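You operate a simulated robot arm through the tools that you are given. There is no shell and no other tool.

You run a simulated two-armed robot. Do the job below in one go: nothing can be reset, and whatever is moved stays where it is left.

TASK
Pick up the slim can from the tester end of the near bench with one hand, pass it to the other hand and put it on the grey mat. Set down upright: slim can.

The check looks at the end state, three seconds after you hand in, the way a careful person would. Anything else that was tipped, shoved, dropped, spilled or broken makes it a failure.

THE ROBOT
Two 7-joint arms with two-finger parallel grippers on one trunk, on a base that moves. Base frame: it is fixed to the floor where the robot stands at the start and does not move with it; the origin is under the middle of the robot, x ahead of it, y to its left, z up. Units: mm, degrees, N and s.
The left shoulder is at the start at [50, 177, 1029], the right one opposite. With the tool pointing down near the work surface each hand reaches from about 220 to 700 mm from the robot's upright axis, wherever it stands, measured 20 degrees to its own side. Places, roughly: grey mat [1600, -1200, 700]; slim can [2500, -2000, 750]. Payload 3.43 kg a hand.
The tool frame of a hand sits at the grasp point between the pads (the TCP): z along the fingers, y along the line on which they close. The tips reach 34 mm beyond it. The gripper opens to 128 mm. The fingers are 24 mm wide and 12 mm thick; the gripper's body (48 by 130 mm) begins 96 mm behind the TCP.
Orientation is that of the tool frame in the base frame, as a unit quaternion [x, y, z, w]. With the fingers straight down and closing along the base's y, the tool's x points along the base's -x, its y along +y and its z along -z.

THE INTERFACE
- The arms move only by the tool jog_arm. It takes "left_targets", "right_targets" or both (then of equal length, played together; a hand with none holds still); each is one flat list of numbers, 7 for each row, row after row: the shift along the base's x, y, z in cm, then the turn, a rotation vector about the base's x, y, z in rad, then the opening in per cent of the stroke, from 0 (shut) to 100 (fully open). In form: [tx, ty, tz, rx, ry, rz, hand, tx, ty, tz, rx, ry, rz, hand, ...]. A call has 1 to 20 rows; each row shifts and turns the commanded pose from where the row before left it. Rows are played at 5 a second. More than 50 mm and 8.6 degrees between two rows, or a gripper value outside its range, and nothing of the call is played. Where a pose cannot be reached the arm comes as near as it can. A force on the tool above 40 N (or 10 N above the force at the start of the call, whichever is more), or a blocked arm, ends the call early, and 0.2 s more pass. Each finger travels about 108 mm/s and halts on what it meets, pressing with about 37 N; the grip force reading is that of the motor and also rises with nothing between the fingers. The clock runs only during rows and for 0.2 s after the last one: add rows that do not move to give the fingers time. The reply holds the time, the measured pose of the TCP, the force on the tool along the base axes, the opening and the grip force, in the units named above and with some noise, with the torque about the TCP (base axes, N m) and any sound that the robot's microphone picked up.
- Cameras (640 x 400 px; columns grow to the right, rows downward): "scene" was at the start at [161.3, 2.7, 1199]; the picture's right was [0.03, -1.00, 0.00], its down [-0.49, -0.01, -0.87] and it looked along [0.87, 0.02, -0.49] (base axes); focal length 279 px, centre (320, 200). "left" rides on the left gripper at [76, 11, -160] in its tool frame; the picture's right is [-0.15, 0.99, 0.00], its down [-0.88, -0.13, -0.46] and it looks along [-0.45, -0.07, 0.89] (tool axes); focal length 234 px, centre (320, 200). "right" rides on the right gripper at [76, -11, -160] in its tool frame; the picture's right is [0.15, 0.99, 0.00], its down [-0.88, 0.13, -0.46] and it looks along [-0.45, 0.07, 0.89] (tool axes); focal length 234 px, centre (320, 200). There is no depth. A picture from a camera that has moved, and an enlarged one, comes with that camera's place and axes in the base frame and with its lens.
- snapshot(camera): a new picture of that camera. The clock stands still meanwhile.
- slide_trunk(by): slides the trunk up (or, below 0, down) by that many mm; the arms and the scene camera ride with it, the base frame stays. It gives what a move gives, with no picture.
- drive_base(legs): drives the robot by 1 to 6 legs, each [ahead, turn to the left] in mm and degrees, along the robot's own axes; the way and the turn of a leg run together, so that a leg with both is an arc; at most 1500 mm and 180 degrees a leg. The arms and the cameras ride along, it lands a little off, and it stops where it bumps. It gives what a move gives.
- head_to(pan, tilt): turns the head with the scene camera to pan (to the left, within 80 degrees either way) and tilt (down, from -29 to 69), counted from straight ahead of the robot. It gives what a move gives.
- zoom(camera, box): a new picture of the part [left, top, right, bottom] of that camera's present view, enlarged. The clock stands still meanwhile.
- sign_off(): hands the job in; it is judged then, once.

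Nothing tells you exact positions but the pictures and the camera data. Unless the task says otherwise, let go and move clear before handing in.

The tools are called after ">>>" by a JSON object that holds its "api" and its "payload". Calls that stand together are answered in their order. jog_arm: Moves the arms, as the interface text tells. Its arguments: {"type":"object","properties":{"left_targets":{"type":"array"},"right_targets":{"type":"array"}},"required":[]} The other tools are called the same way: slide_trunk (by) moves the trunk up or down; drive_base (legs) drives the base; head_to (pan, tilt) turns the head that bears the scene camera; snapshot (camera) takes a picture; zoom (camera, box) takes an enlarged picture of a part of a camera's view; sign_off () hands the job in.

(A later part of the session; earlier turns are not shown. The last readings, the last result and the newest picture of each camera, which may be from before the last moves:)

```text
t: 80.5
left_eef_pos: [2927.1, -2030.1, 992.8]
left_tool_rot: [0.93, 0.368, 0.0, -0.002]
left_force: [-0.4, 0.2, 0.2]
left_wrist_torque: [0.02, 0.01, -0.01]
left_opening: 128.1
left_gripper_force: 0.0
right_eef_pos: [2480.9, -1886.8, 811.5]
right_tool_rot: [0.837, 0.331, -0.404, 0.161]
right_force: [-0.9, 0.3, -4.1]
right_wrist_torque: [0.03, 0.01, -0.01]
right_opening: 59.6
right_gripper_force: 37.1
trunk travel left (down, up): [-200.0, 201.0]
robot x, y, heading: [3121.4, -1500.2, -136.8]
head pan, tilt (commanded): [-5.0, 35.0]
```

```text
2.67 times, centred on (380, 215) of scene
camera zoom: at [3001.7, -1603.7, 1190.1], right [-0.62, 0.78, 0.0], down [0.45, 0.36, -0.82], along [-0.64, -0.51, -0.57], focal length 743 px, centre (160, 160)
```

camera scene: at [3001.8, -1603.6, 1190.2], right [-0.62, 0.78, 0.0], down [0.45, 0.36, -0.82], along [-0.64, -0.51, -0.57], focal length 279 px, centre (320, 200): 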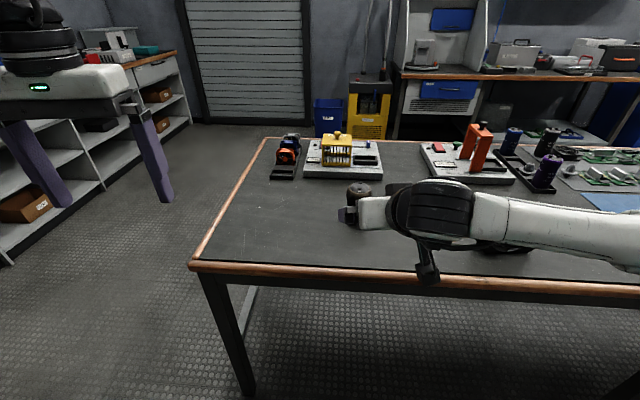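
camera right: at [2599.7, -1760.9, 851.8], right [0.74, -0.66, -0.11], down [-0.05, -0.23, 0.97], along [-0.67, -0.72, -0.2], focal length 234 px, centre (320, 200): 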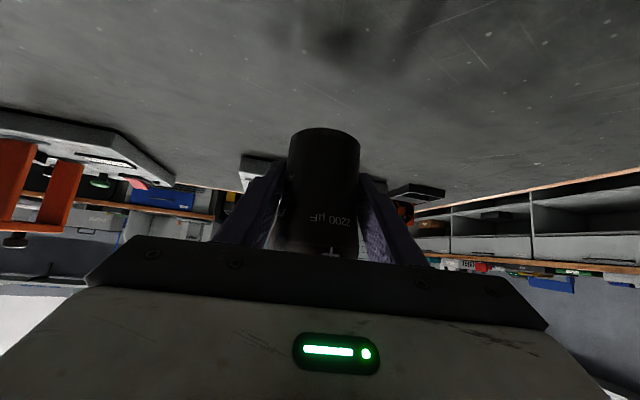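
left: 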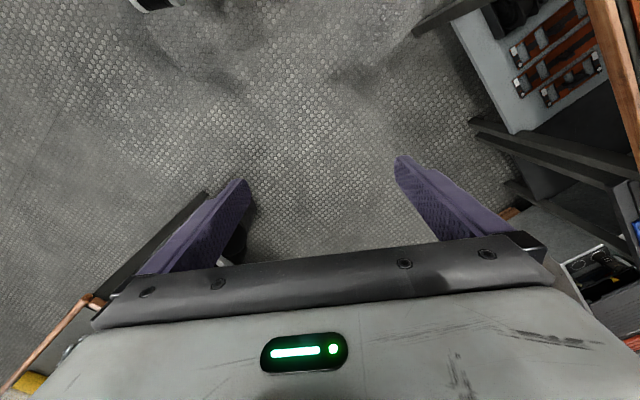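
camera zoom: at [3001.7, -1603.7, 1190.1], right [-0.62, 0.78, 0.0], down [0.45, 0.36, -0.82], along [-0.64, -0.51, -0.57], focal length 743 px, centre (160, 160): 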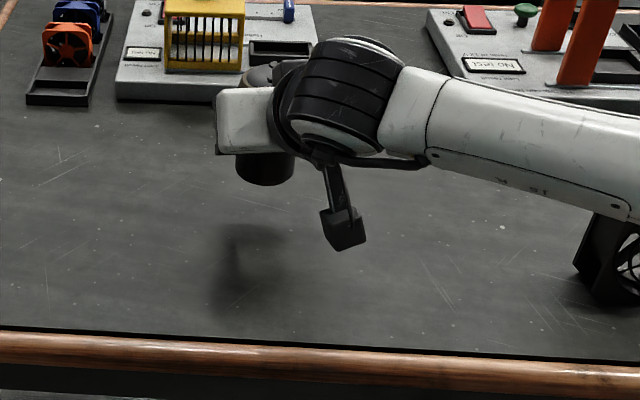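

The can is lifted (about 0.4 kg) and upright. I'll raise it further and bring it back toward the front of the robot for the hand-over.

>>> {"api": "jog_arm", "payload": {"right_targets": [0, 0, 2.5, 0, 0, 0, 30, 0, 0, 2.5, 0, 0, 0, 30, 0, 0, 2.5, 0, 0, 0, 30, 0, 0, 2.5, 0, 0, 0, 30, 1.6, 0.13, 0, 0, 0, 0, 30, 2.5, 0.19, 0, 0, 0, 0, 30, 2.5, 0.19, 0, 0, 0, 0, 30, 2.5, 0.19, 0, 0, 0, 0, 30, 2.5, 0.19, 0, 0, 0, 0, 30, 2.5, 0.19, 0, 0, 0, 0, 30, 2.5, 0.19, 0, 0, 0, 0, 30, 1.6, 0.13, 0, 0, 0, 0, 30]}}

>>> {"api": "head_to", "payload": {"pan": 0, "tilt": 32}}

>>> {"api": "snapshot", "payload": {"camera": "scene"}}

>>> {"api": "snapshot", "payload": {"camera": "right"}}

>>> {"api": "snapshot", "payload": {"camera": "left"}}

```text
t: 83.1
left_eef_pos: [2926.3, -2031.5, 992.2]
left_tool_rot: [0.93, 0.368, 0.0, -0.001]
left_force: [0.8, 0.1, 0.7]
left_wrist_torque: [-0.02, 0.0, -0.02]
left_opening: 128.4
left_gripper_force: 0.0
right_eef_pos: [2663.2, -1874.9, 909.7]
right_tool_rot: [0.838, 0.332, -0.403, 0.161]
right_force: [-0.8, 0.2, -3.3]
right_wrist_torque: [0.02, -0.02, 0.01]
right_opening: 59.7
right_gripper_force: 37.1
trunk travel left (down, up): [-200.0, 201.0]
robot x, y, heading: [3123.1, -1502.3, -136.7]
head pan, tilt (commanded): [-5.0, 35.0]
```

```text
t: 83.8
left_eef_pos: [2926.6, -2029.4, 993.8]
left_tool_rot: [0.93, 0.368, 0.0, -0.001]
left_force: [-0.3, 0.5, 0.3]
left_wrist_torque: [0.04, 0.0, -0.01]
left_opening: 128.1
left_gripper_force: 0.1
right_eef_pos: [2663.2, -1874.9, 908.9]
right_tool_rot: [0.837, 0.331, -0.404, 0.161]
right_force: [-0.1, 1.0, -3.6]
right_wrist_torque: [0.01, 0.0, 0.0]
right_opening: 59.6
right_gripper_force: 37.2
trunk travel left (down, up): [-200.0, 201.0]
robot x, y, heading: [3121.3, -1501.7, -136.8]
head pan, tilt (commanded): [0.0, 32.0]
```

```text
taken
camera scene: at [3005.6, -1610.6, 1194.8], right [-0.69, 0.73, 0.0], down [0.39, 0.36, -0.85], along [-0.62, -0.58, -0.53], focal length 279 px, centre (320, 200)
```

scene: 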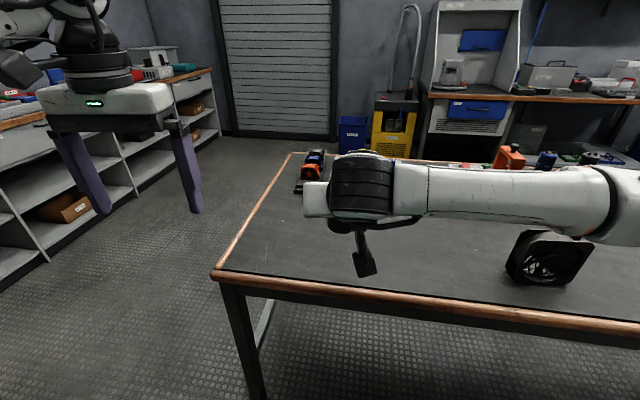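

```text
taken
camera right: at [2781.7, -1749.3, 949.8], right [0.74, -0.66, -0.11], down [-0.05, -0.23, 0.97], along [-0.67, -0.72, -0.2], focal length 234 px, centre (320, 200)
```

right: 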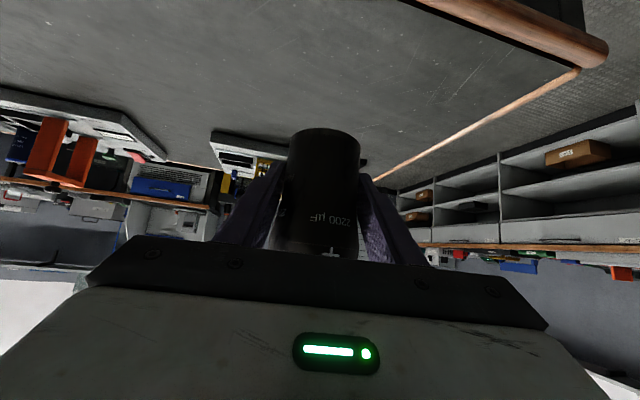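

```text
taken
camera left: at [2990.1, -1987.4, 1151.0], right [0.57, -0.82, 0.0], down [-0.73, -0.51, 0.45], along [-0.37, -0.26, -0.89], focal length 234 px, centre (320, 200)
```

left: 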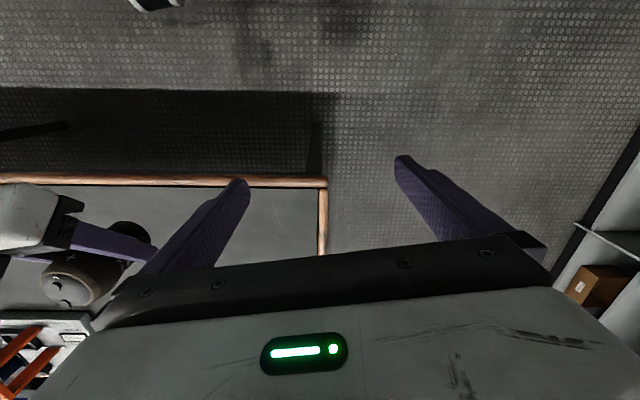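

The can is held upright by the right hand at about [2663,-1875,910]. I'll bring the left hand forward and across, staying well above the can, and check on the way.

>>> {"api": "jog_arm", "payload": {"left_targets": [-2.08, -1.95, 2.27, 0, 0, 0, 100, -2.08, -1.95, 2.27, 0, 0, 0, 100, -2.08, -1.95, 2.27, 0, 0, 0, 100, -2.51, 2.675, 0, 0, 0, 0, 100, -2.51, 2.675, 0, 0, 0, 0, 100, -2.51, 2.675, 0, 0, 0, 0, 100, -2.51, 2.675, 0, 0, 0, 0, 100, -2.51, 2.675, 0, 0, 0, 0, 100]}}

>>> {"api": "snapshot", "payload": {"camera": "left"}}

>>> {"api": "snapshot", "payload": {"camera": "scene"}}

```text
t: 85.6
left_eef_pos: [2751.2, -1942.7, 1060.8]
left_tool_rot: [0.929, 0.369, 0.001, -0.002]
left_force: [-0.6, -0.3, 0.2]
left_wrist_torque: [0.04, 0.02, -0.07]
left_opening: 127.8
left_gripper_force: 0.0
left hand out of reach, approached as far as the arm can: row 7, 8
right_eef_pos: [2663.0, -1874.8, 909.1]
right_tool_rot: [0.838, 0.33, -0.404, 0.16]
right_force: [0.0, -0.3, -3.5]
right_wrist_torque: [-0.02, 0.02, -0.04]
right_opening: 59.3
right_gripper_force: 36.9
trunk travel left (down, up): [-200.0, 201.0]
robot x, y, heading: [3122.0, -1497.1, -136.7]
head pan, tilt (commanded): [0.0, 32.0]
```

```text
taken
camera left: at [2814.8, -1899.1, 1218.1], right [0.57, -0.82, 0.0], down [-0.73, -0.51, 0.45], along [-0.37, -0.26, -0.89], focal length 234 px, centre (320, 200)
```

left: 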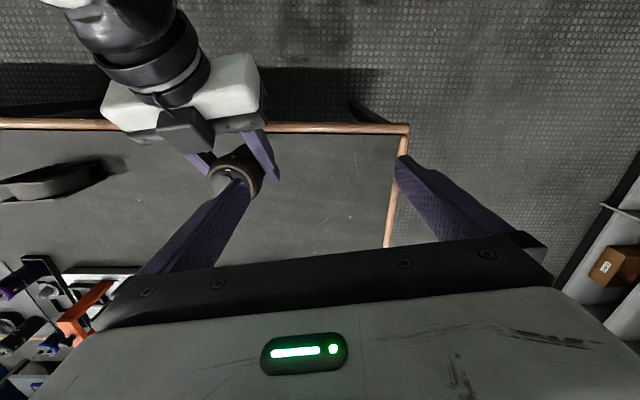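

```text
taken
camera scene: at [3005.5, -1610.4, 1194.8], right [-0.69, 0.73, 0.0], down [0.39, 0.36, -0.85], along [-0.62, -0.58, -0.53], focal length 279 px, centre (320, 200)
```

scene: 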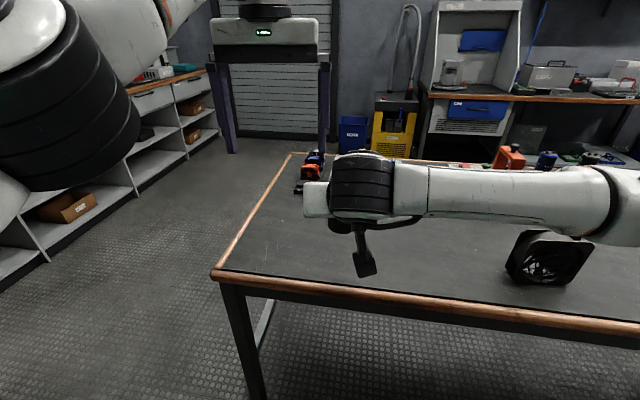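

The left arm hit its reach limit there. I'll bring the can closer to the robot's centre with the right hand, and then bring the left hand over it at a lower, reachable height.

>>> {"api": "jog_arm", "payload": {"right_targets": [1.79, 0.25, -0.35, 0, 0, 0, 30, 1.79, 0.25, -0.35, 0, 0, 0, 30, 1.79, 0.25, -0.35, 0, 0, 0, 30, 1.79, 0.25, -0.35, 0, 0, 0, 30]}}

>>> {"api": "jog_arm", "payload": {"left_targets": [1.15, 1.8, -0.8, 0, 0, 0, 100]}}

>>> {"api": "snapshot", "payload": {"camera": "left"}}

```text
t: 86.6
left_eef_pos: [2751.8, -1943.0, 1059.5]
left_tool_rot: [0.93, 0.368, 0.0, -0.002]
left_force: [0.2, -0.9, 0.5]
left_wrist_torque: [-0.02, 0.02, 0.01]
left_opening: 127.9
left_gripper_force: 0.0
right_eef_pos: [2736.2, -1863.7, 897.1]
right_tool_rot: [0.838, 0.33, -0.405, 0.16]
right_force: [0.3, -0.1, -4.2]
right_wrist_torque: [-0.02, -0.02, 0.01]
right_opening: 59.7
right_gripper_force: 36.8
trunk travel left (down, up): [-200.0, 201.0]
robot x, y, heading: [3120.1, -1497.0, -136.4]
head pan, tilt (commanded): [0.0, 32.0]
```

```text
t: 87.0
left_eef_pos: [2763.4, -1924.9, 1051.5]
left_tool_rot: [0.929, 0.37, 0.0, -0.001]
left_force: [0.7, -0.2, 0.5]
left_wrist_torque: [-0.03, 0.0, -0.02]
left_opening: 127.9
left_gripper_force: 0.1
right_eef_pos: [2734.6, -1863.5, 897.4]
right_tool_rot: [0.838, 0.33, -0.404, 0.16]
right_force: [-0.4, -0.7, -2.6]
right_wrist_torque: [0.05, 0.02, 0.0]
right_opening: 59.4
right_gripper_force: 37.2
trunk travel left (down, up): [-200.0, 201.0]
robot x, y, heading: [3120.4, -1505.3, -136.7]
head pan, tilt (commanded): [0.0, 32.0]
```

```text
taken
camera left: at [2826.7, -1881.8, 1210.4], right [0.57, -0.82, 0.0], down [-0.73, -0.51, 0.46], along [-0.37, -0.26, -0.89], focal length 234 px, centre (320, 200)
```

left: 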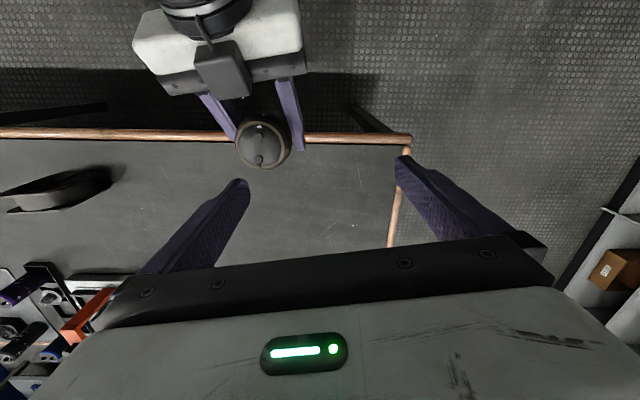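

The left camera sees the can top nearly below, with the right hand's fingers low on the body. I'll zoom in to measure the can top before lining up.

>>> {"api": "zoom", "payload": {"camera": "left", "box": [180, 60, 340, 160]}}

```text
4.00 times, centred on (260, 110) of left
camera zoom: at [2826.7, -1881.8, 1210.4], right [0.57, -0.82, 0.0], down [-0.73, -0.51, 0.46], along [-0.37, -0.26, -0.89], focal length 937 px, centre (560, 560)
```

zoom: 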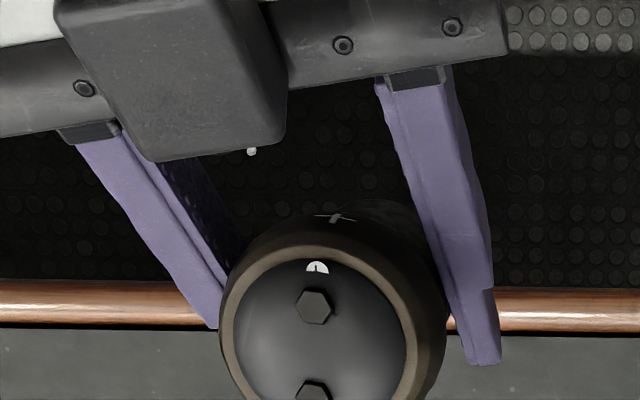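

The can top centre is at about [2739,-1864,958]. I'll move the left hand directly above it, with fingertips still about 20 mm over the top.

>>> {"api": "jog_arm", "payload": {"left_targets": [-1.27, 3.04, -1.5, 0, 0, 0, 100, -1.27, 3.04, -1.5, 0, 0, 0, 100]}}

>>> {"api": "snapshot", "payload": {"camera": "left"}}

>>> {"api": "snapshot", "payload": {"camera": "scene"}}

>>> {"api": "snapshot", "payload": {"camera": "right"}}

```text
t: 87.6
left_eef_pos: [2736.1, -1865.0, 1022.4]
left_tool_rot: [0.93, 0.369, 0.0, 0.001]
left_force: [-1.0, -0.7, 0.5]
left_wrist_torque: [-0.02, 0.0, 0.04]
left_opening: 128.4
left_gripper_force: 0.1
right_eef_pos: [2735.0, -1863.2, 896.6]
right_tool_rot: [0.838, 0.331, -0.403, 0.16]
right_force: [-0.2, 1.3, -3.6]
right_wrist_torque: [0.03, 0.0, 0.02]
right_opening: 59.4
right_gripper_force: 36.6
trunk travel left (down, up): [-200.0, 201.0]
robot x, y, heading: [3121.5, -1500.3, -136.7]
head pan, tilt (commanded): [0.0, 32.0]
```

```text
taken
camera left: at [2800.5, -1822.3, 1180.7], right [0.57, -0.82, 0.0], down [-0.73, -0.51, 0.46], along [-0.37, -0.26, -0.89], focal length 234 px, centre (320, 200)
```

left: 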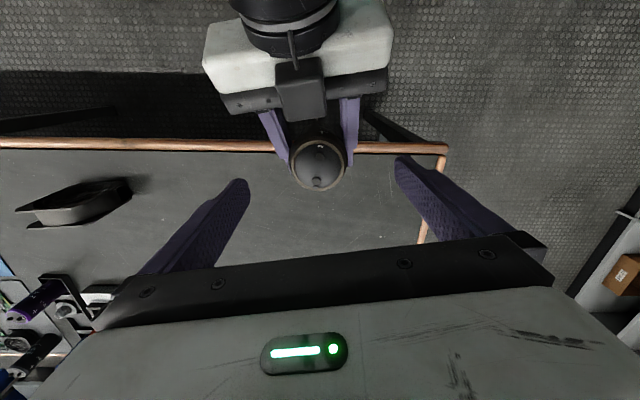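

```text
taken
camera scene: at [3005.5, -1610.5, 1194.8], right [-0.69, 0.73, 0.0], down [0.39, 0.36, -0.85], along [-0.62, -0.58, -0.53], focal length 279 px, centre (320, 200)
```

scene: 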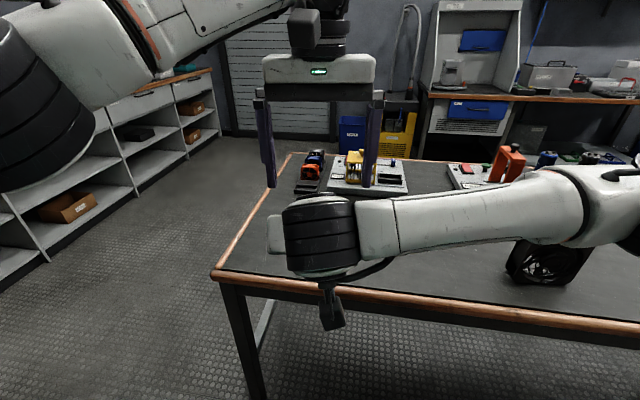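

```text
taken
camera right: at [2853.0, -1738.3, 936.9], right [0.74, -0.66, -0.11], down [-0.05, -0.23, 0.97], along [-0.67, -0.72, -0.2], focal length 234 px, centre (320, 200)
```

right: 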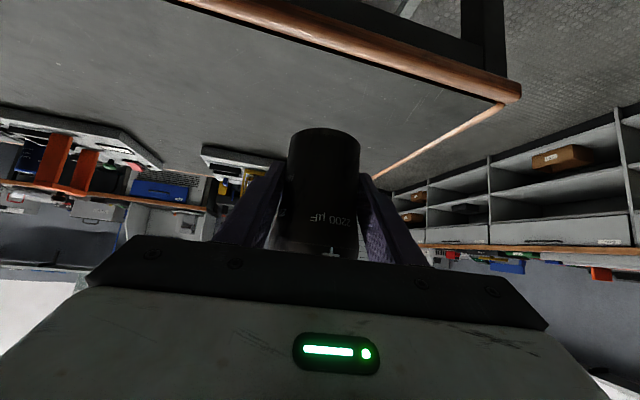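

The left hand is lined up over the can (top at about z=953), and the right hand's fingers stay below. I'll descend the left hand in small steps so its tips end just above the right fingers.

>>> {"api": "jog_arm", "payload": {"left_targets": [0, 0, -1.0, 0, 0, 0, 100, 0, 0, -1.0, 0, 0, 0, 100, 0, 0, -1.0, 0, 0, 0, 100, 0, 0, -1.0, 0, 0, 0, 100]}}

>>> {"api": "snapshot", "payload": {"camera": "left"}}

>>> {"api": "snapshot", "payload": {"camera": "right"}}

>>> {"api": "snapshot", "payload": {"camera": "scene"}}

```text
t: 88.6
left_eef_pos: [2736.6, -1864.8, 981.4]
left_tool_rot: [0.93, 0.368, 0.001, -0.001]
left_force: [1.0, 0.1, -0.6]
left_wrist_torque: [0.01, 0.01, -0.01]
left_opening: 127.8
left_gripper_force: 0.0
right_eef_pos: [2735.9, -1864.5, 896.4]
right_tool_rot: [0.838, 0.331, -0.404, 0.16]
right_force: [-0.5, 0.2, -3.8]
right_wrist_torque: [-0.02, -0.01, 0.01]
right_opening: 59.6
right_gripper_force: 37.3
trunk travel left (down, up): [-200.0, 201.0]
robot x, y, heading: [3122.6, -1498.1, -136.6]
head pan, tilt (commanded): [0.0, 32.0]
```

```text
taken
camera left: at [2799.9, -1822.3, 1139.6], right [0.57, -0.82, 0.0], down [-0.73, -0.51, 0.45], along [-0.37, -0.26, -0.89], focal length 234 px, centre (320, 200)
```

left: 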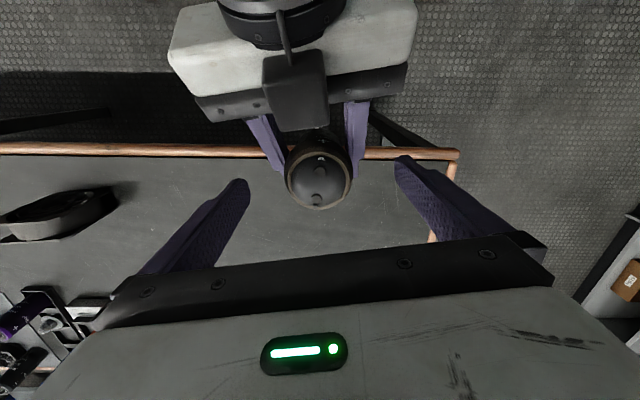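

```text
taken
camera right: at [2853.1, -1738.5, 936.9], right [0.74, -0.66, -0.11], down [-0.05, -0.23, 0.97], along [-0.67, -0.72, -0.2], focal length 234 px, centre (320, 200)
```

right: 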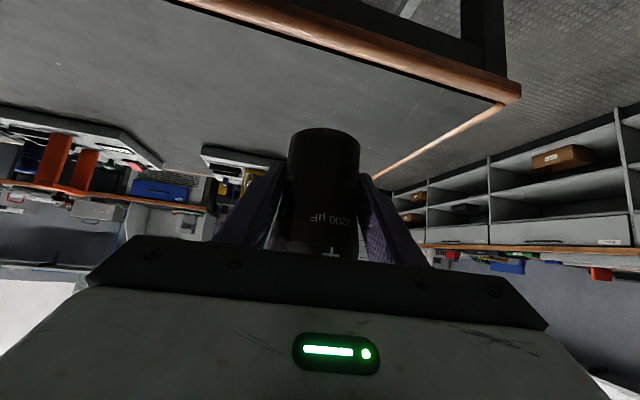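

```text
taken
camera scene: at [3005.6, -1610.7, 1194.8], right [-0.69, 0.73, 0.0], down [0.39, 0.36, -0.85], along [-0.62, -0.58, -0.53], focal length 279 px, centre (320, 200)
```

scene: 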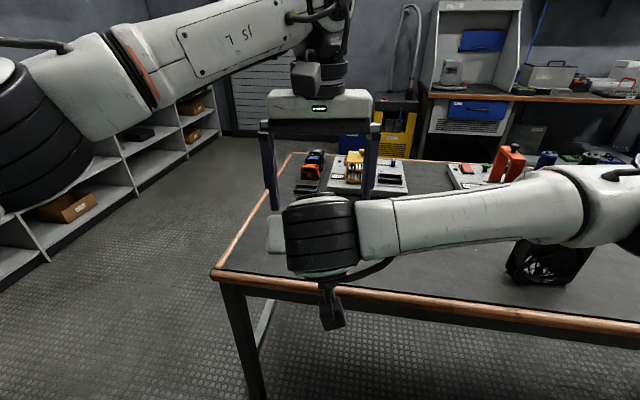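

Alignment holds and there is clearance all around. I'll descend the last 20 mm and close the left hand gently on the can's upper part.

>>> {"api": "jog_arm", "payload": {"left_targets": [0, 0, -0.7, 0, 0, 0, 100, 0, 0, -0.7, 0, 0, 0, 100, 0, 0, -0.6, 0, 0, 0, 100, 0, 0, 0, 0, 0, 0, 80]}}

>>> {"api": "snapshot", "payload": {"camera": "left"}}

>>> {"api": "zoom", "payload": {"camera": "scene", "box": [220, 80, 460, 230]}}

```text
t: 89.6
left_eef_pos: [2735.3, -1865.6, 960.2]
left_tool_rot: [0.93, 0.368, 0.0, -0.001]
left_force: [-0.6, -0.6, 0.0]
left_wrist_torque: [-0.03, -0.01, 0.01]
left_opening: 102.7
left_gripper_force: 0.0
right_eef_pos: [2735.2, -1864.1, 896.5]
right_tool_rot: [0.838, 0.331, -0.404, 0.16]
right_force: [0.1, 0.7, -3.0]
right_wrist_torque: [-0.01, 0.0, -0.01]
right_opening: 59.2
right_gripper_force: 36.9
trunk travel left (down, up): [-200.0, 201.0]
robot x, y, heading: [3124.1, -1500.4, -136.6]
head pan, tilt (commanded): [0.0, 32.0]
```

```text
taken
camera left: at [2799.7, -1822.0, 1119.4], right [0.57, -0.82, 0.0], down [-0.73, -0.51, 0.46], along [-0.37, -0.26, -0.89], focal length 234 px, centre (320, 200)
```

left: 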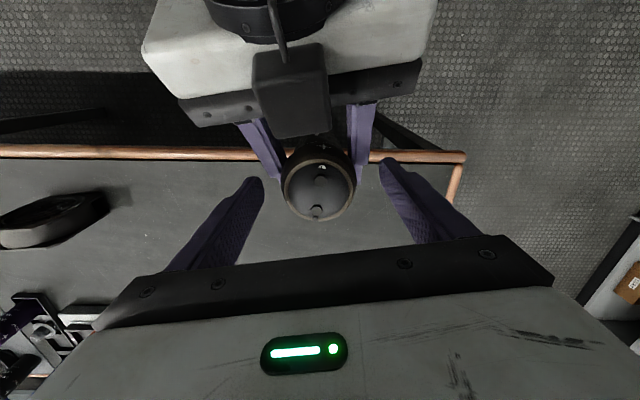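

```text
2.67 times, centred on (340, 155) of scene
camera zoom: at [3005.7, -1610.6, 1194.8], right [-0.69, 0.73, 0.0], down [0.39, 0.36, -0.85], along [-0.62, -0.58, -0.53], focal length 743 px, centre (267, 320)
```

zoom: 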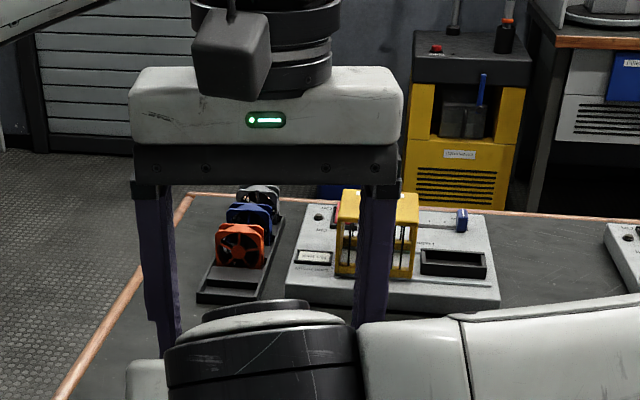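

The left fingers are on either side of the can's upper part, above the right fingers. Closing the left hand in small steps.

>>> {"api": "jog_arm", "payload": {"left_targets": [0, 0, 0, 0, 0, 0, 65, 0, 0, 0, 0, 0, 0, 57, 0, 0, 0, 0, 0, 0, 52, 0, 0, 0, 0, 0, 0, 49, 0, 0, 0, 0, 0, 0, 47, 0, 0, 0, 0, 0, 0, 45, 0, 0, 0, 0, 0, 0, 43]}}

>>> {"api": "snapshot", "payload": {"camera": "left"}}

>>> {"api": "snapshot", "payload": {"camera": "right"}}

```text
t: 91.2
left_eef_pos: [2735.8, -1863.8, 961.3]
left_tool_rot: [0.93, 0.368, 0.001, -0.001]
left_force: [-5.2, 4.2, -1.1]
left_wrist_torque: [0.2, 0.21, 0.0]
left_opening: 61.0
left_gripper_force: 37.1
right_eef_pos: [2734.9, -1864.6, 896.8]
right_tool_rot: [0.838, 0.331, -0.403, 0.161]
right_force: [5.8, -4.9, -2.3]
right_wrist_torque: [0.09, 0.13, 0.03]
right_opening: 59.6
right_gripper_force: 37.5
trunk travel left (down, up): [-200.0, 201.0]
robot x, y, heading: [3121.0, -1502.6, -136.9]
head pan, tilt (commanded): [0.0, 32.0]
```

```text
taken
camera left: at [2799.6, -1821.8, 1119.5], right [0.57, -0.82, 0.0], down [-0.73, -0.51, 0.46], along [-0.38, -0.26, -0.89], focal length 234 px, centre (320, 200)
```

left: 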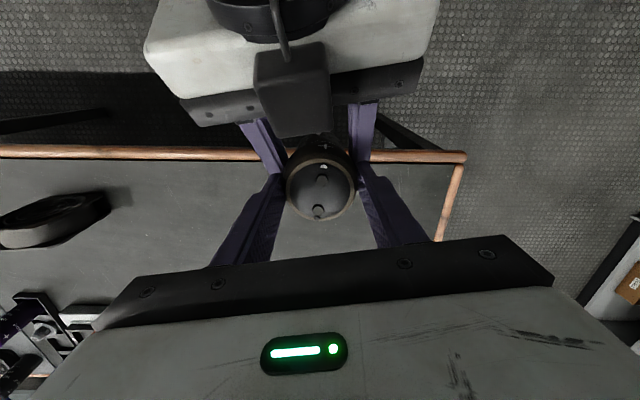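

```text
taken
camera right: at [2853.5, -1738.4, 937.0], right [0.74, -0.66, -0.11], down [-0.05, -0.22, 0.97], along [-0.67, -0.72, -0.2], focal length 234 px, centre (320, 200)
```

right: 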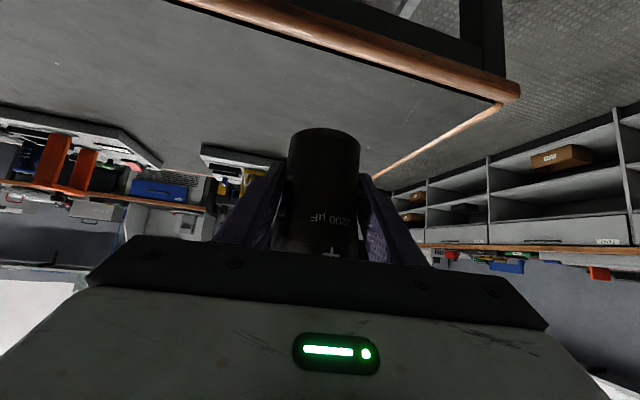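

Both hands hold the can firmly now. I'll open the right hand while the left holds, then check the left hand carries the weight.

>>> {"api": "jog_arm", "payload": {"left_targets": [0, 0, 0, 0, 0, 0, 30, 0, 0, 0, 0, 0, 0, 30, 0, 0, 0, 0, 0, 0, 30, 0, 0, 0, 0, 0, 0, 30, 0, 0, 0, 0, 0, 0, 30], "right_targets": [0, 0, 0, 0, 0, 0, 46, 0, 0, 0, 0, 0, 0, 50, 0, 0, 0, 0, 0, 0, 65, 0, 0, 0, 0, 0, 0, 85, 0, 0, 0, 0, 0, 0, 100]}}

>>> {"api": "snapshot", "payload": {"camera": "right"}}

>>> {"api": "snapshot", "payload": {"camera": "left"}}

```text
t: 92.4
left_eef_pos: [2735.8, -1865.4, 960.3]
left_tool_rot: [0.93, 0.368, 0.001, -0.002]
left_force: [-0.6, 0.3, -0.3]
left_wrist_torque: [-0.02, 0.02, 0.02]
left_opening: 60.9
left_gripper_force: 37.5
right_eef_pos: [2734.7, -1865.0, 896.7]
right_tool_rot: [0.838, 0.331, -0.404, 0.16]
right_force: [0.8, 0.8, 0.4]
right_wrist_torque: [0.03, 0.01, -0.01]
right_opening: 128.1
right_gripper_force: 0.1
trunk travel left (down, up): [-200.0, 201.0]
robot x, y, heading: [3116.7, -1501.0, -136.8]
head pan, tilt (commanded): [0.0, 32.0]
```

```text
taken
camera right: at [2853.1, -1738.4, 937.0], right [0.74, -0.66, -0.11], down [-0.05, -0.23, 0.97], along [-0.67, -0.72, -0.2], focal length 234 px, centre (320, 200)
```

right: 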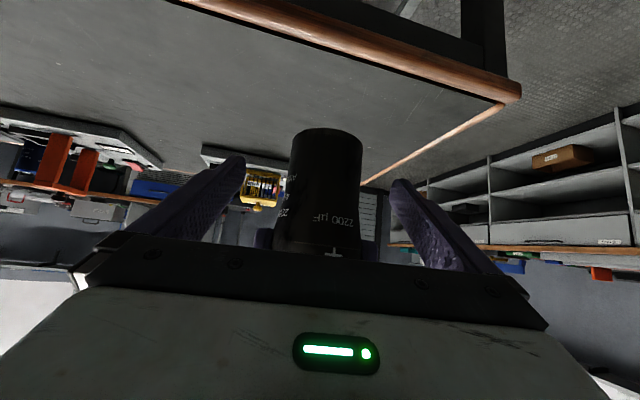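

```text
taken
camera left: at [2799.7, -1822.2, 1119.4], right [0.57, -0.82, 0.0], down [-0.73, -0.51, 0.45], along [-0.37, -0.26, -0.89], focal length 234 px, centre (320, 200)
```

left: 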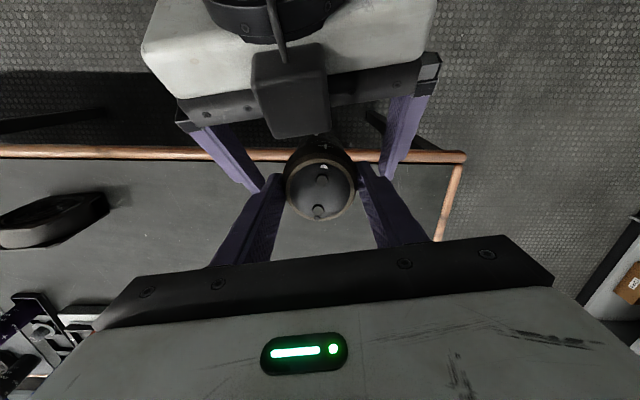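

The right hand is open and the can stays in the left hand, but the left force reading doesn't show its weight yet. I'll hold still briefly and read again.

>>> {"api": "jog_arm", "payload": {"left_targets": [0, 0, 0, 0, 0, 0, 30, 0, 0, 0, 0, 0, 0, 30]}}

>>> {"api": "snapshot", "payload": {"camera": "right"}}

```text
t: 93.0
left_eef_pos: [2736.2, -1865.0, 961.5]
left_tool_rot: [0.929, 0.369, 0.0, -0.002]
left_force: [-0.4, -0.5, -0.3]
left_wrist_torque: [0.02, -0.01, 0.0]
left_opening: 61.0
left_gripper_force: 37.1
right_eef_pos: [2734.4, -1865.4, 895.9]
right_tool_rot: [0.837, 0.331, -0.404, 0.16]
right_force: [1.0, -0.4, -1.2]
right_wrist_torque: [0.0, 0.04, 0.04]
right_opening: 127.9
right_gripper_force: 0.0
trunk travel left (down, up): [-200.0, 201.0]
robot x, y, heading: [3119.8, -1504.0, -136.9]
head pan, tilt (commanded): [0.0, 32.0]
```

```text
taken
camera right: at [2853.2, -1738.4, 936.9], right [0.74, -0.66, -0.11], down [-0.05, -0.23, 0.97], along [-0.67, -0.72, -0.2], focal length 234 px, centre (320, 200)
```

right: 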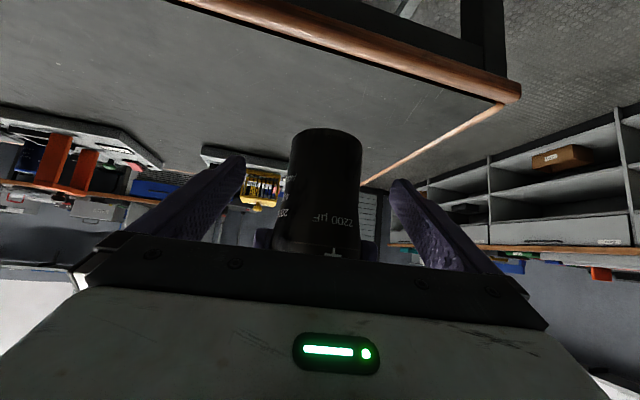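

The reading is still near zero, so I'll lift the left hand a little and see whether the can follows it.

>>> {"api": "jog_arm", "payload": {"left_targets": [0, 0, 0.5, 0, 0, 0, 30, 0, 0, 0.5, 0, 0, 0, 30, 0, 0, 1.0, 0, 0, 0, 30]}}

>>> {"api": "snapshot", "payload": {"camera": "right"}}

>>> {"api": "snapshot", "payload": {"camera": "left"}}

```text
t: 93.8
left_eef_pos: [2734.8, -1864.9, 981.7]
left_tool_rot: [0.93, 0.368, 0.0, -0.001]
left_force: [0.4, -0.1, -2.7]
left_wrist_torque: [0.01, -0.02, -0.01]
left_opening: 60.9
left_gripper_force: 37.4
right_eef_pos: [2734.6, -1865.3, 896.9]
right_tool_rot: [0.838, 0.331, -0.404, 0.16]
right_force: [0.8, 0.4, 0.7]
right_wrist_torque: [-0.01, 0.01, -0.02]
right_opening: 128.1
right_gripper_force: 0.1
trunk travel left (down, up): [-200.0, 201.0]
robot x, y, heading: [3120.5, -1501.5, -136.6]
head pan, tilt (commanded): [0.0, 32.0]
```

```text
taken
camera right: at [2853.2, -1738.3, 937.0], right [0.74, -0.66, -0.11], down [-0.05, -0.23, 0.97], along [-0.67, -0.72, -0.2], focal length 234 px, centre (320, 200)
```

right: 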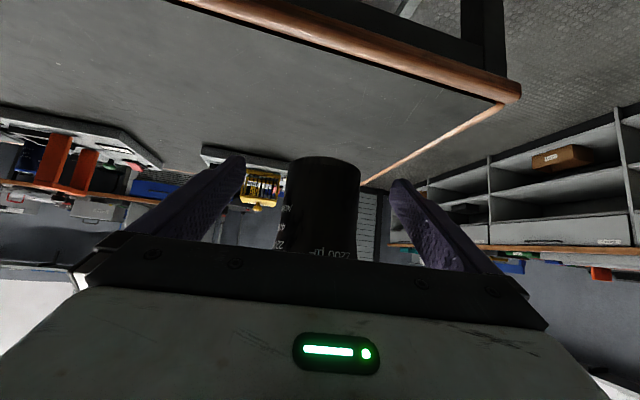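

```text
taken
camera left: at [2800.1, -1821.9, 1140.5], right [0.57, -0.82, 0.0], down [-0.73, -0.51, 0.46], along [-0.37, -0.26, -0.89], focal length 234 px, centre (320, 200)
```

left: 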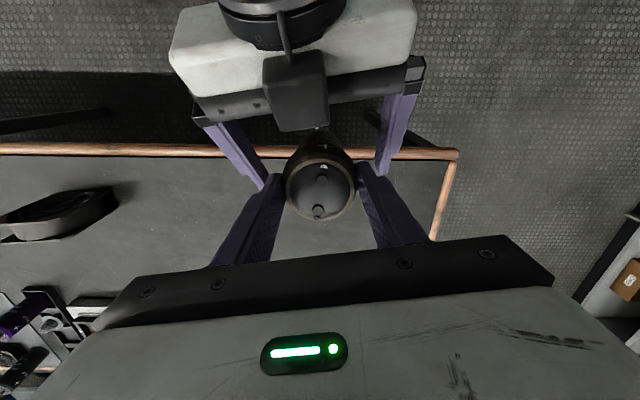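

The can follows the left hand, so the hand-over worked. I'll lift the left hand clear, then drop the right hand and withdraw it to the right.

>>> {"api": "jog_arm", "payload": {"left_targets": [0, 0, 1.5, 0, 0, 0, 30, 0, 0, 2.0, 0, 0, 0, 30, 0, 0, 2.0, 0, 0, 0, 30, 0, 0, 1.5, 0, 0, 0, 30]}}

>>> {"api": "jog_arm", "payload": {"right_targets": [0, 0, -2, 0, 0, 0, 100, 0, 0, -2, 0, 0, 0, 100, -2.4, 2.55, 0, 0, 0, 0, 100, -2.4, 2.55, 0, 0, 0, 0, 100, -2.4, 2.55, 0, 0, 0, 0, 100, -2.4, 2.55, 0, 0, 0, 0, 100, -2.4, 2.55, 0, 0, 0, 0, 100, -2.4, 2.55, 0, 0, 0, 0, 100]}}

>>> {"api": "snapshot", "payload": {"camera": "scene"}}

>>> {"api": "snapshot", "payload": {"camera": "left"}}

```text
t: 94.8
left_eef_pos: [2737.2, -1864.8, 1052.1]
left_tool_rot: [0.93, 0.368, 0.0, 0.0]
left_force: [-0.3, 0.9, -4.0]
left_wrist_torque: [-0.02, 0.0, 0.01]
left_opening: 60.8
left_gripper_force: 36.7
right_eef_pos: [2734.9, -1864.1, 896.8]
right_tool_rot: [0.837, 0.331, -0.404, 0.161]
right_force: [1.0, 0.6, -0.6]
right_wrist_torque: [0.03, 0.01, 0.02]
right_opening: 128.2
right_gripper_force: 0.1
trunk travel left (down, up): [-200.0, 201.0]
robot x, y, heading: [3121.3, -1500.4, -136.7]
head pan, tilt (commanded): [0.0, 32.0]
```

```text
t: 96.6
left_eef_pos: [2737.4, -1865.0, 1051.9]
left_tool_rot: [0.93, 0.368, 0.002, 0.0]
left_force: [0.0, -0.4, -3.1]
left_wrist_torque: [0.01, 0.03, 0.02]
left_opening: 61.1
left_gripper_force: 37.0
right_eef_pos: [2592.0, -1712.1, 855.1]
right_tool_rot: [0.838, 0.331, -0.403, 0.161]
right_force: [0.0, -1.3, -0.6]
right_wrist_torque: [-0.01, 0.04, 0.01]
right_opening: 128.1
right_gripper_force: 0.0
trunk travel left (down, up): [-200.0, 201.0]
robot x, y, heading: [3118.7, -1499.4, -136.7]
head pan, tilt (commanded): [0.0, 32.0]
```

```text
taken
camera scene: at [3005.6, -1610.3, 1194.9], right [-0.69, 0.73, 0.0], down [0.39, 0.36, -0.85], along [-0.62, -0.58, -0.53], focal length 279 px, centre (320, 200)
```

scene: 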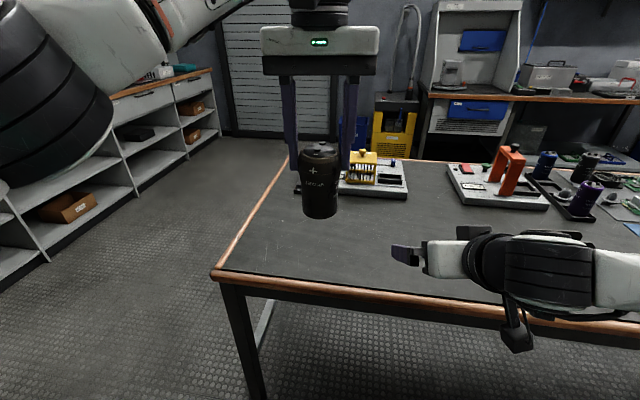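

```text
taken
camera left: at [2800.4, -1821.1, 1209.9], right [0.57, -0.82, 0.0], down [-0.73, -0.51, 0.46], along [-0.37, -0.26, -0.89], focal length 234 px, centre (320, 200)
```

left: 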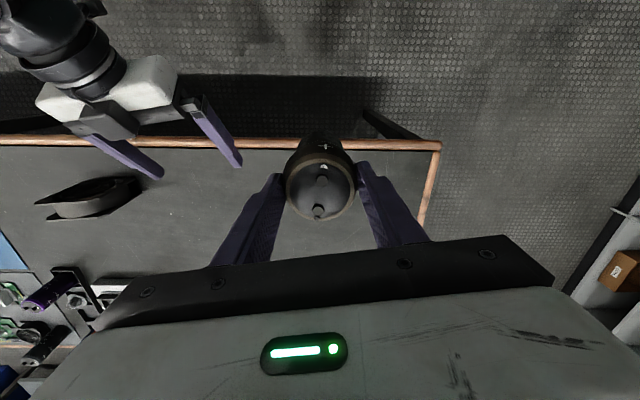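

The left hand holds the can upright and clear. Now I'll bring both hands back to compact travel positions.

>>> {"api": "jog_arm", "payload": {"right_targets": [0.52, 0.49, 1.93, 0.089, -0.0948, 0, 100, 0.52, 0.49, 1.93, 0.089, -0.0948, 0, 100, 0.52, 0.49, 1.93, 0.089, -0.0948, 0, 100, 0.52, 0.49, 1.93, 0.089, -0.0948, 0, 100, 0.52, 0.49, 1.93, 0.089, -0.0948, 0, 100, 0.52, 0.49, 1.93, 0.089, -0.0948, 0, 100, 0.52, 0.49, 1.93, 0.089, -0.0948, 0, 100], "left_targets": [2.21, -1.84, -0.88, 0, 0, 0, 30, 2.21, -1.84, -0.88, 0, 0, 0, 30, 2.21, -1.84, -0.88, 0, 0, 0, 30, 2.21, -1.84, -0.88, 0, 0, 0, 30, 2.21, -1.84, -0.88, 0, 0, 0, 30, 2.21, -1.84, -0.88, 0, 0, 0, 30, 2.21, -1.84, -0.88, 0, 0, 0, 30]}}

>>> {"api": "snapshot", "payload": {"camera": "scene"}}

```text
t: 98.2
left_eef_pos: [2893.6, -1995.8, 992.2]
left_tool_rot: [0.93, 0.368, 0.0, -0.001]
left_force: [-0.4, 0.0, -3.2]
left_wrist_torque: [-0.01, 0.02, -0.01]
left_opening: 61.0
left_gripper_force: 38.0
right_eef_pos: [2626.6, -1677.0, 991.5]
right_tool_rot: [0.93, 0.368, 0.005, -0.002]
right_force: [-0.3, 0.0, -0.4]
right_wrist_torque: [0.01, 0.0, 0.0]
right_opening: 128.1
right_gripper_force: 0.0
trunk travel left (down, up): [-200.0, 201.0]
robot x, y, heading: [3123.5, -1501.3, -136.6]
head pan, tilt (commanded): [0.0, 32.0]
```

```text
taken
camera scene: at [3006.2, -1611.0, 1194.8], right [-0.69, 0.73, 0.0], down [0.39, 0.36, -0.85], along [-0.62, -0.58, -0.53], focal length 279 px, centre (320, 200)
```

scene: 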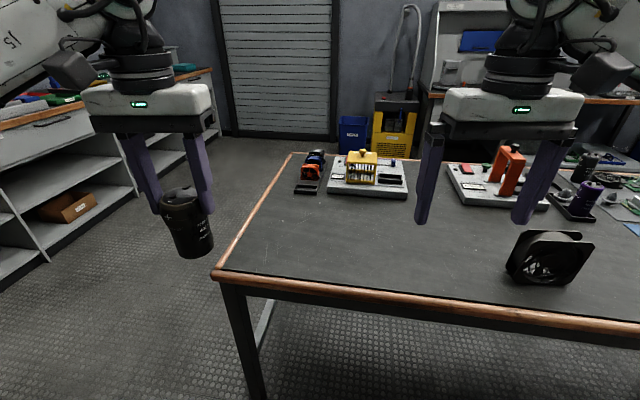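

Both hands are in travel position with the can secure in the left. I'll drive back around the far end of the bench to the aisle side where the grey mat is.

>>> {"api": "drive_base", "payload": {"legs": [[-100, 0], [0, 81.3], [900, 0], [0, -90]]}}

>>> {"api": "snapshot", "payload": {"camera": "scene"}}

```text
t: 111.0
left_eef_pos: [3412.0, -2626.7, 992.2]
left_tool_rot: [0.955, 0.296, 0.001, -0.001]
left_force: [0.7, 0.1, -2.3]
left_wrist_torque: [-0.02, 0.01, 0.0]
left_opening: 61.0
left_gripper_force: 36.9
right_eef_pos: [3197.7, -2273.4, 990.8]
right_tool_rot: [0.955, 0.295, 0.005, -0.001]
right_force: [0.2, -0.6, 0.2]
right_wrist_torque: [0.03, 0.03, 0.01]
right_opening: 128.1
right_gripper_force: 0.1
trunk travel left (down, up): [-200.0, 201.0]
robot x, y, heading: [3714.9, -2177.4, -145.8]
head pan, tilt (commanded): [0.0, 32.0]
```

```text
taken
camera scene: at [3582.4, -2265.5, 1194.8], right [-0.57, 0.82, 0.0], down [0.44, 0.3, -0.85], along [-0.7, -0.48, -0.53], focal length 279 px, centre (320, 200)
```

scene: 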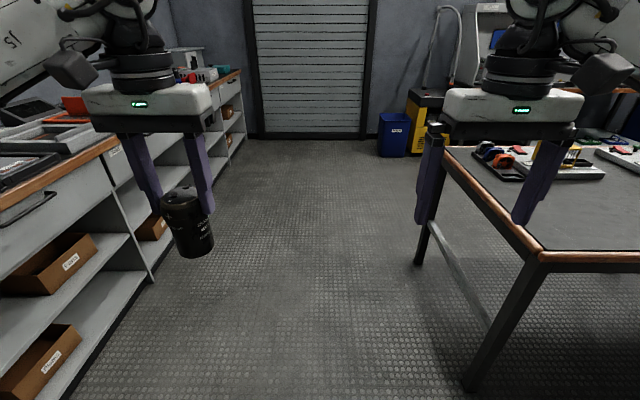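

The way ahead is clear. I'll cross past the bench end into the aisle and turn to head back along the bench.

>>> {"api": "drive_base", "payload": {"legs": [[1050, 0], [1030, 0], [0, -90]]}}

>>> {"api": "head_to", "payload": {"pan": 0, "tilt": 25}}

>>> {"api": "snapshot", "payload": {"camera": "scene"}}

```text
t: 125.2
left_eef_pos: [1560.3, -3022.4, 991.8]
left_tool_rot: [0.875, -0.484, 0.001, 0.0]
left_force: [0.3, 0.0, -2.8]
left_wrist_torque: [-0.02, -0.01, 0.01]
left_opening: 61.0
left_gripper_force: 37.0
right_eef_pos: [1921.6, -2823.2, 989.6]
right_tool_rot: [0.875, -0.484, 0.005, 0.002]
right_force: [1.0, 0.0, 0.4]
right_wrist_torque: [-0.02, 0.02, 0.02]
right_opening: 128.2
right_gripper_force: 0.0
trunk travel left (down, up): [-200.0, 201.0]
robot x, y, heading: [1999.0, -3343.0, 122.3]
head pan, tilt (commanded): [0.0, 32.0]
```

```text
t: 125.9
left_eef_pos: [1559.5, -3024.1, 992.4]
left_tool_rot: [0.876, -0.483, 0.001, -0.001]
left_force: [-0.2, 0.1, -3.1]
left_wrist_torque: [-0.02, -0.02, -0.01]
left_opening: 60.8
left_gripper_force: 36.7
right_eef_pos: [1922.6, -2823.2, 990.5]
right_tool_rot: [0.875, -0.484, 0.004, 0.002]
right_force: [-0.3, -0.1, -0.2]
right_wrist_torque: [-0.01, -0.01, -0.01]
right_opening: 128.1
right_gripper_force: 0.1
trunk travel left (down, up): [-200.0, 201.0]
robot x, y, heading: [1997.9, -3341.8, 122.1]
head pan, tilt (commanded): [0.0, 25.0]
```

```text
taken
camera scene: at [1913.4, -3204.5, 1205.9], right [0.84, 0.53, 0.0], down [0.23, -0.36, -0.91], along [-0.48, 0.77, -0.42], focal length 279 px, centre (320, 200)
```

scene: 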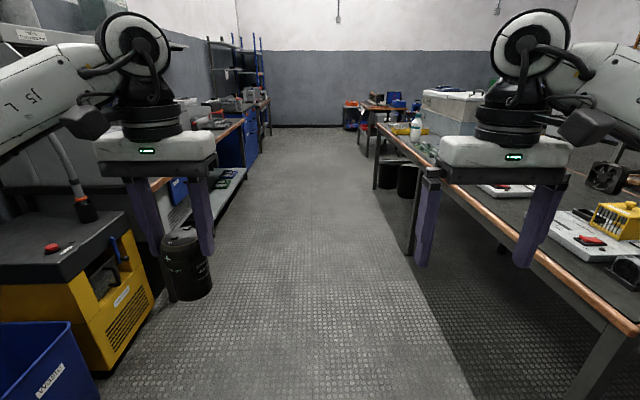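

The aisle back along the bench is clear. I'll drive level with the mat and turn to face the bench.

>>> {"api": "drive_base", "payload": {"legs": [[0, 3], [1400, 0], [350, 0], [0, -90]]}}

>>> {"api": "head_to", "payload": {"pan": 5, "tilt": 35}}

>>> {"api": "snapshot", "payload": {"camera": "scene"}}

```text
t: 139.0
left_eef_pos: [1250.9, -1441.8, 991.7]
left_tool_rot: [-0.314, 0.949, -0.001, 0.0]
left_force: [-0.7, -0.7, -2.9]
left_wrist_torque: [0.0, 0.0, 0.0]
left_opening: 60.7
left_gripper_force: 37.2
right_eef_pos: [1477.6, -1788.9, 991.1]
right_tool_rot: [-0.313, 0.95, -0.001, -0.005]
right_force: [1.4, -0.3, -0.2]
right_wrist_torque: [0.01, -0.03, 0.01]
right_opening: 128.0
right_gripper_force: 0.0
trunk travel left (down, up): [-200.0, 201.0]
robot x, y, heading: [967.3, -1905.2, 36.7]
head pan, tilt (commanded): [0.0, 25.0]
```

```text
t: 139.8
left_eef_pos: [1250.3, -1443.0, 992.4]
left_tool_rot: [-0.314, 0.949, 0.0, -0.001]
left_force: [-0.2, 0.1, -2.8]
left_wrist_torque: [0.01, 0.0, 0.01]
left_opening: 60.9
left_gripper_force: 36.8
right_eef_pos: [1478.3, -1790.1, 991.3]
right_tool_rot: [-0.313, 0.95, -0.002, -0.005]
right_force: [0.1, 0.1, 0.9]
right_wrist_torque: [0.02, -0.01, 0.03]
right_opening: 128.4
right_gripper_force: 0.0
trunk travel left (down, up): [-200.0, 201.0]
robot x, y, heading: [959.9, -1907.8, 36.8]
head pan, tilt (commanded): [5.0, 35.0]
```

```text
taken
camera scene: at [1088.9, -1805.3, 1190.2], right [0.67, -0.75, 0.0], down [-0.43, -0.38, -0.82], along [0.61, 0.55, -0.57], focal length 279 px, centre (320, 200)
```

scene: 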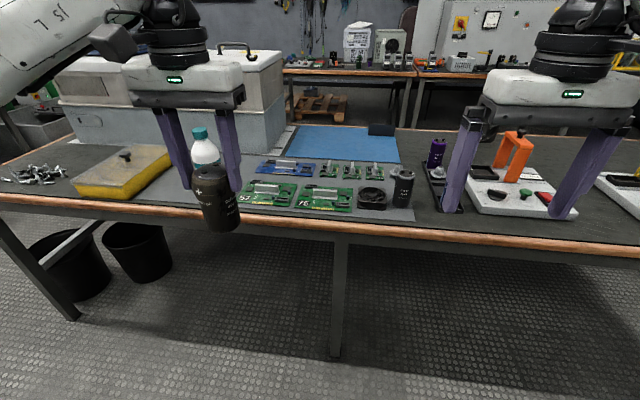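

I can see the mat with the bottle, boards, fan and another capacitor. I'll zoom in to find a free spot on the mat.

>>> {"api": "zoom", "payload": {"camera": "scene", "box": [230, 120, 430, 245]}}

>>> {"api": "zoom", "payload": {"camera": "scene", "box": [60, 110, 260, 235]}}

```text
3.20 times, centred on (330, 182) of scene
camera zoom: at [1088.9, -1805.3, 1190.2], right [0.67, -0.75, 0.0], down [-0.43, -0.38, -0.82], along [0.61, 0.55, -0.57], focal length 892 px, centre (288, 256)
```

zoom: 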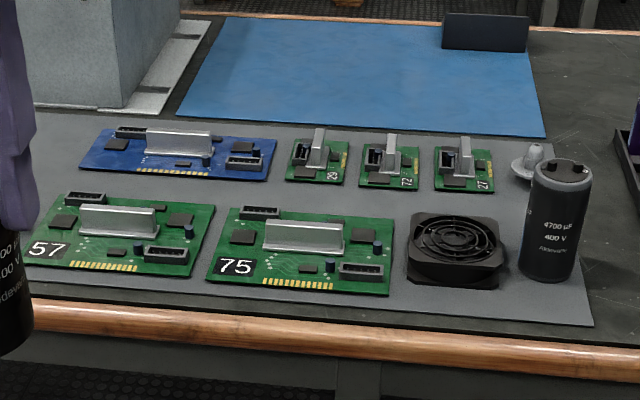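

```text
3.20 times, centred on (160, 172) of scene
camera zoom: at [1088.9, -1805.3, 1190.2], right [0.67, -0.75, 0.0], down [-0.43, -0.38, -0.82], along [0.61, 0.55, -0.57], focal length 892 px, centre (832, 288)
```

zoom: 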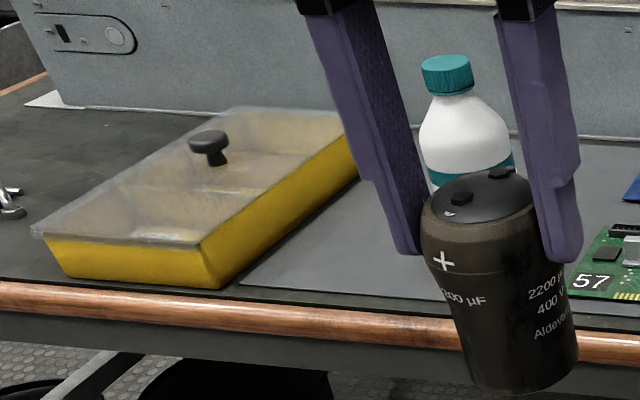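

The free part of the mat is its left portion, between the yellow box and the bottle, hidden behind my held can. I'll shift the robot about 350 mm along the aisle so that spot is in easy reach of the left hand, then look again.

>>> {"api": "drive_base", "payload": {"legs": [[0, 88], [350, 0], [0, -90]]}}

>>> {"api": "head_to", "payload": {"pan": 10, "tilt": 35}}

>>> {"api": "snapshot", "payload": {"camera": "scene"}}

>>> {"api": "zoom", "payload": {"camera": "scene", "box": [160, 100, 400, 250]}}

>>> {"api": "snapshot", "payload": {"camera": "left"}}

```text
t: 149.6
left_eef_pos: [1042.7, -1156.2, 991.5]
left_tool_rot: [-0.317, 0.948, -0.001, 0.001]
left_force: [0.4, -0.2, -3.7]
left_wrist_torque: [-0.01, 0.0, 0.01]
left_opening: 60.8
left_gripper_force: 36.9
right_eef_pos: [1272.6, -1500.4, 991.6]
right_tool_rot: [-0.316, 0.949, -0.001, -0.005]
right_force: [0.1, 0.3, 0.4]
right_wrist_torque: [0.01, 0.02, 0.01]
right_opening: 127.9
right_gripper_force: 0.0
trunk travel left (down, up): [-200.0, 201.0]
robot x, y, heading: [763.3, -1620.4, 37.2]
head pan, tilt (commanded): [5.0, 35.0]
```

```text
t: 150.2
left_eef_pos: [1043.1, -1155.3, 990.8]
left_tool_rot: [-0.317, 0.948, -0.001, -0.001]
left_force: [0.1, -0.8, -3.2]
left_wrist_torque: [-0.03, 0.02, -0.04]
left_opening: 60.6
left_gripper_force: 37.2
right_eef_pos: [1271.4, -1499.8, 990.1]
right_tool_rot: [-0.317, 0.949, -0.002, -0.006]
right_force: [0.2, -0.4, -0.2]
right_wrist_torque: [0.01, 0.04, 0.02]
right_opening: 128.0
right_gripper_force: 0.1
trunk travel left (down, up): [-200.0, 201.0]
robot x, y, heading: [761.8, -1622.9, 37.3]
head pan, tilt (commanded): [10.0, 35.0]
```

```text
taken
camera scene: at [878.0, -1513.2, 1190.2], right [0.73, -0.68, 0.0], down [-0.39, -0.42, -0.82], along [0.56, 0.6, -0.57], focal length 279 px, centre (320, 200)
```

scene: 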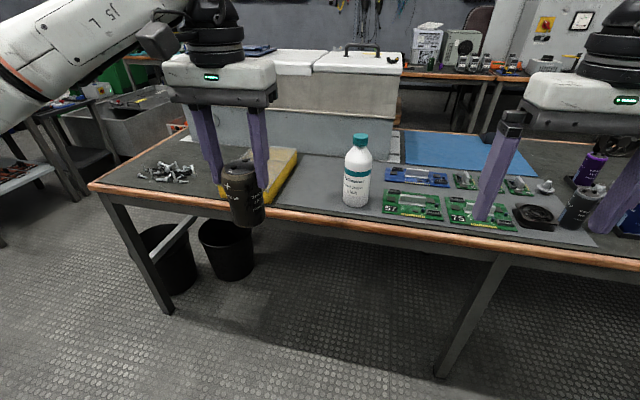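

```text
2.67 times, centred on (280, 175) of scene
camera zoom: at [878.0, -1513.2, 1190.2], right [0.73, -0.68, 0.0], down [-0.39, -0.42, -0.82], along [0.56, 0.6, -0.57], focal length 743 px, centre (427, 267)
```

zoom: 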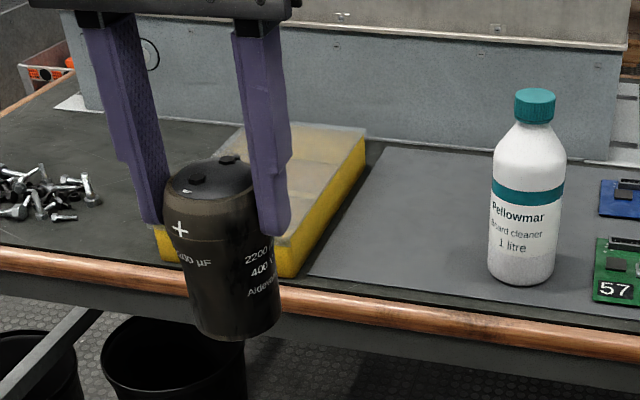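

```text
taken
camera left: at [976.2, -1192.1, 1150.4], right [-0.48, 0.88, 0.0], down [0.78, 0.43, 0.45], along [0.4, 0.22, -0.89], focal length 234 px, centre (320, 200)
```

left: 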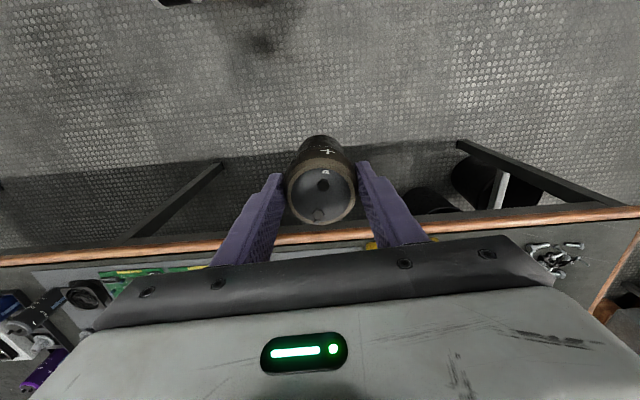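

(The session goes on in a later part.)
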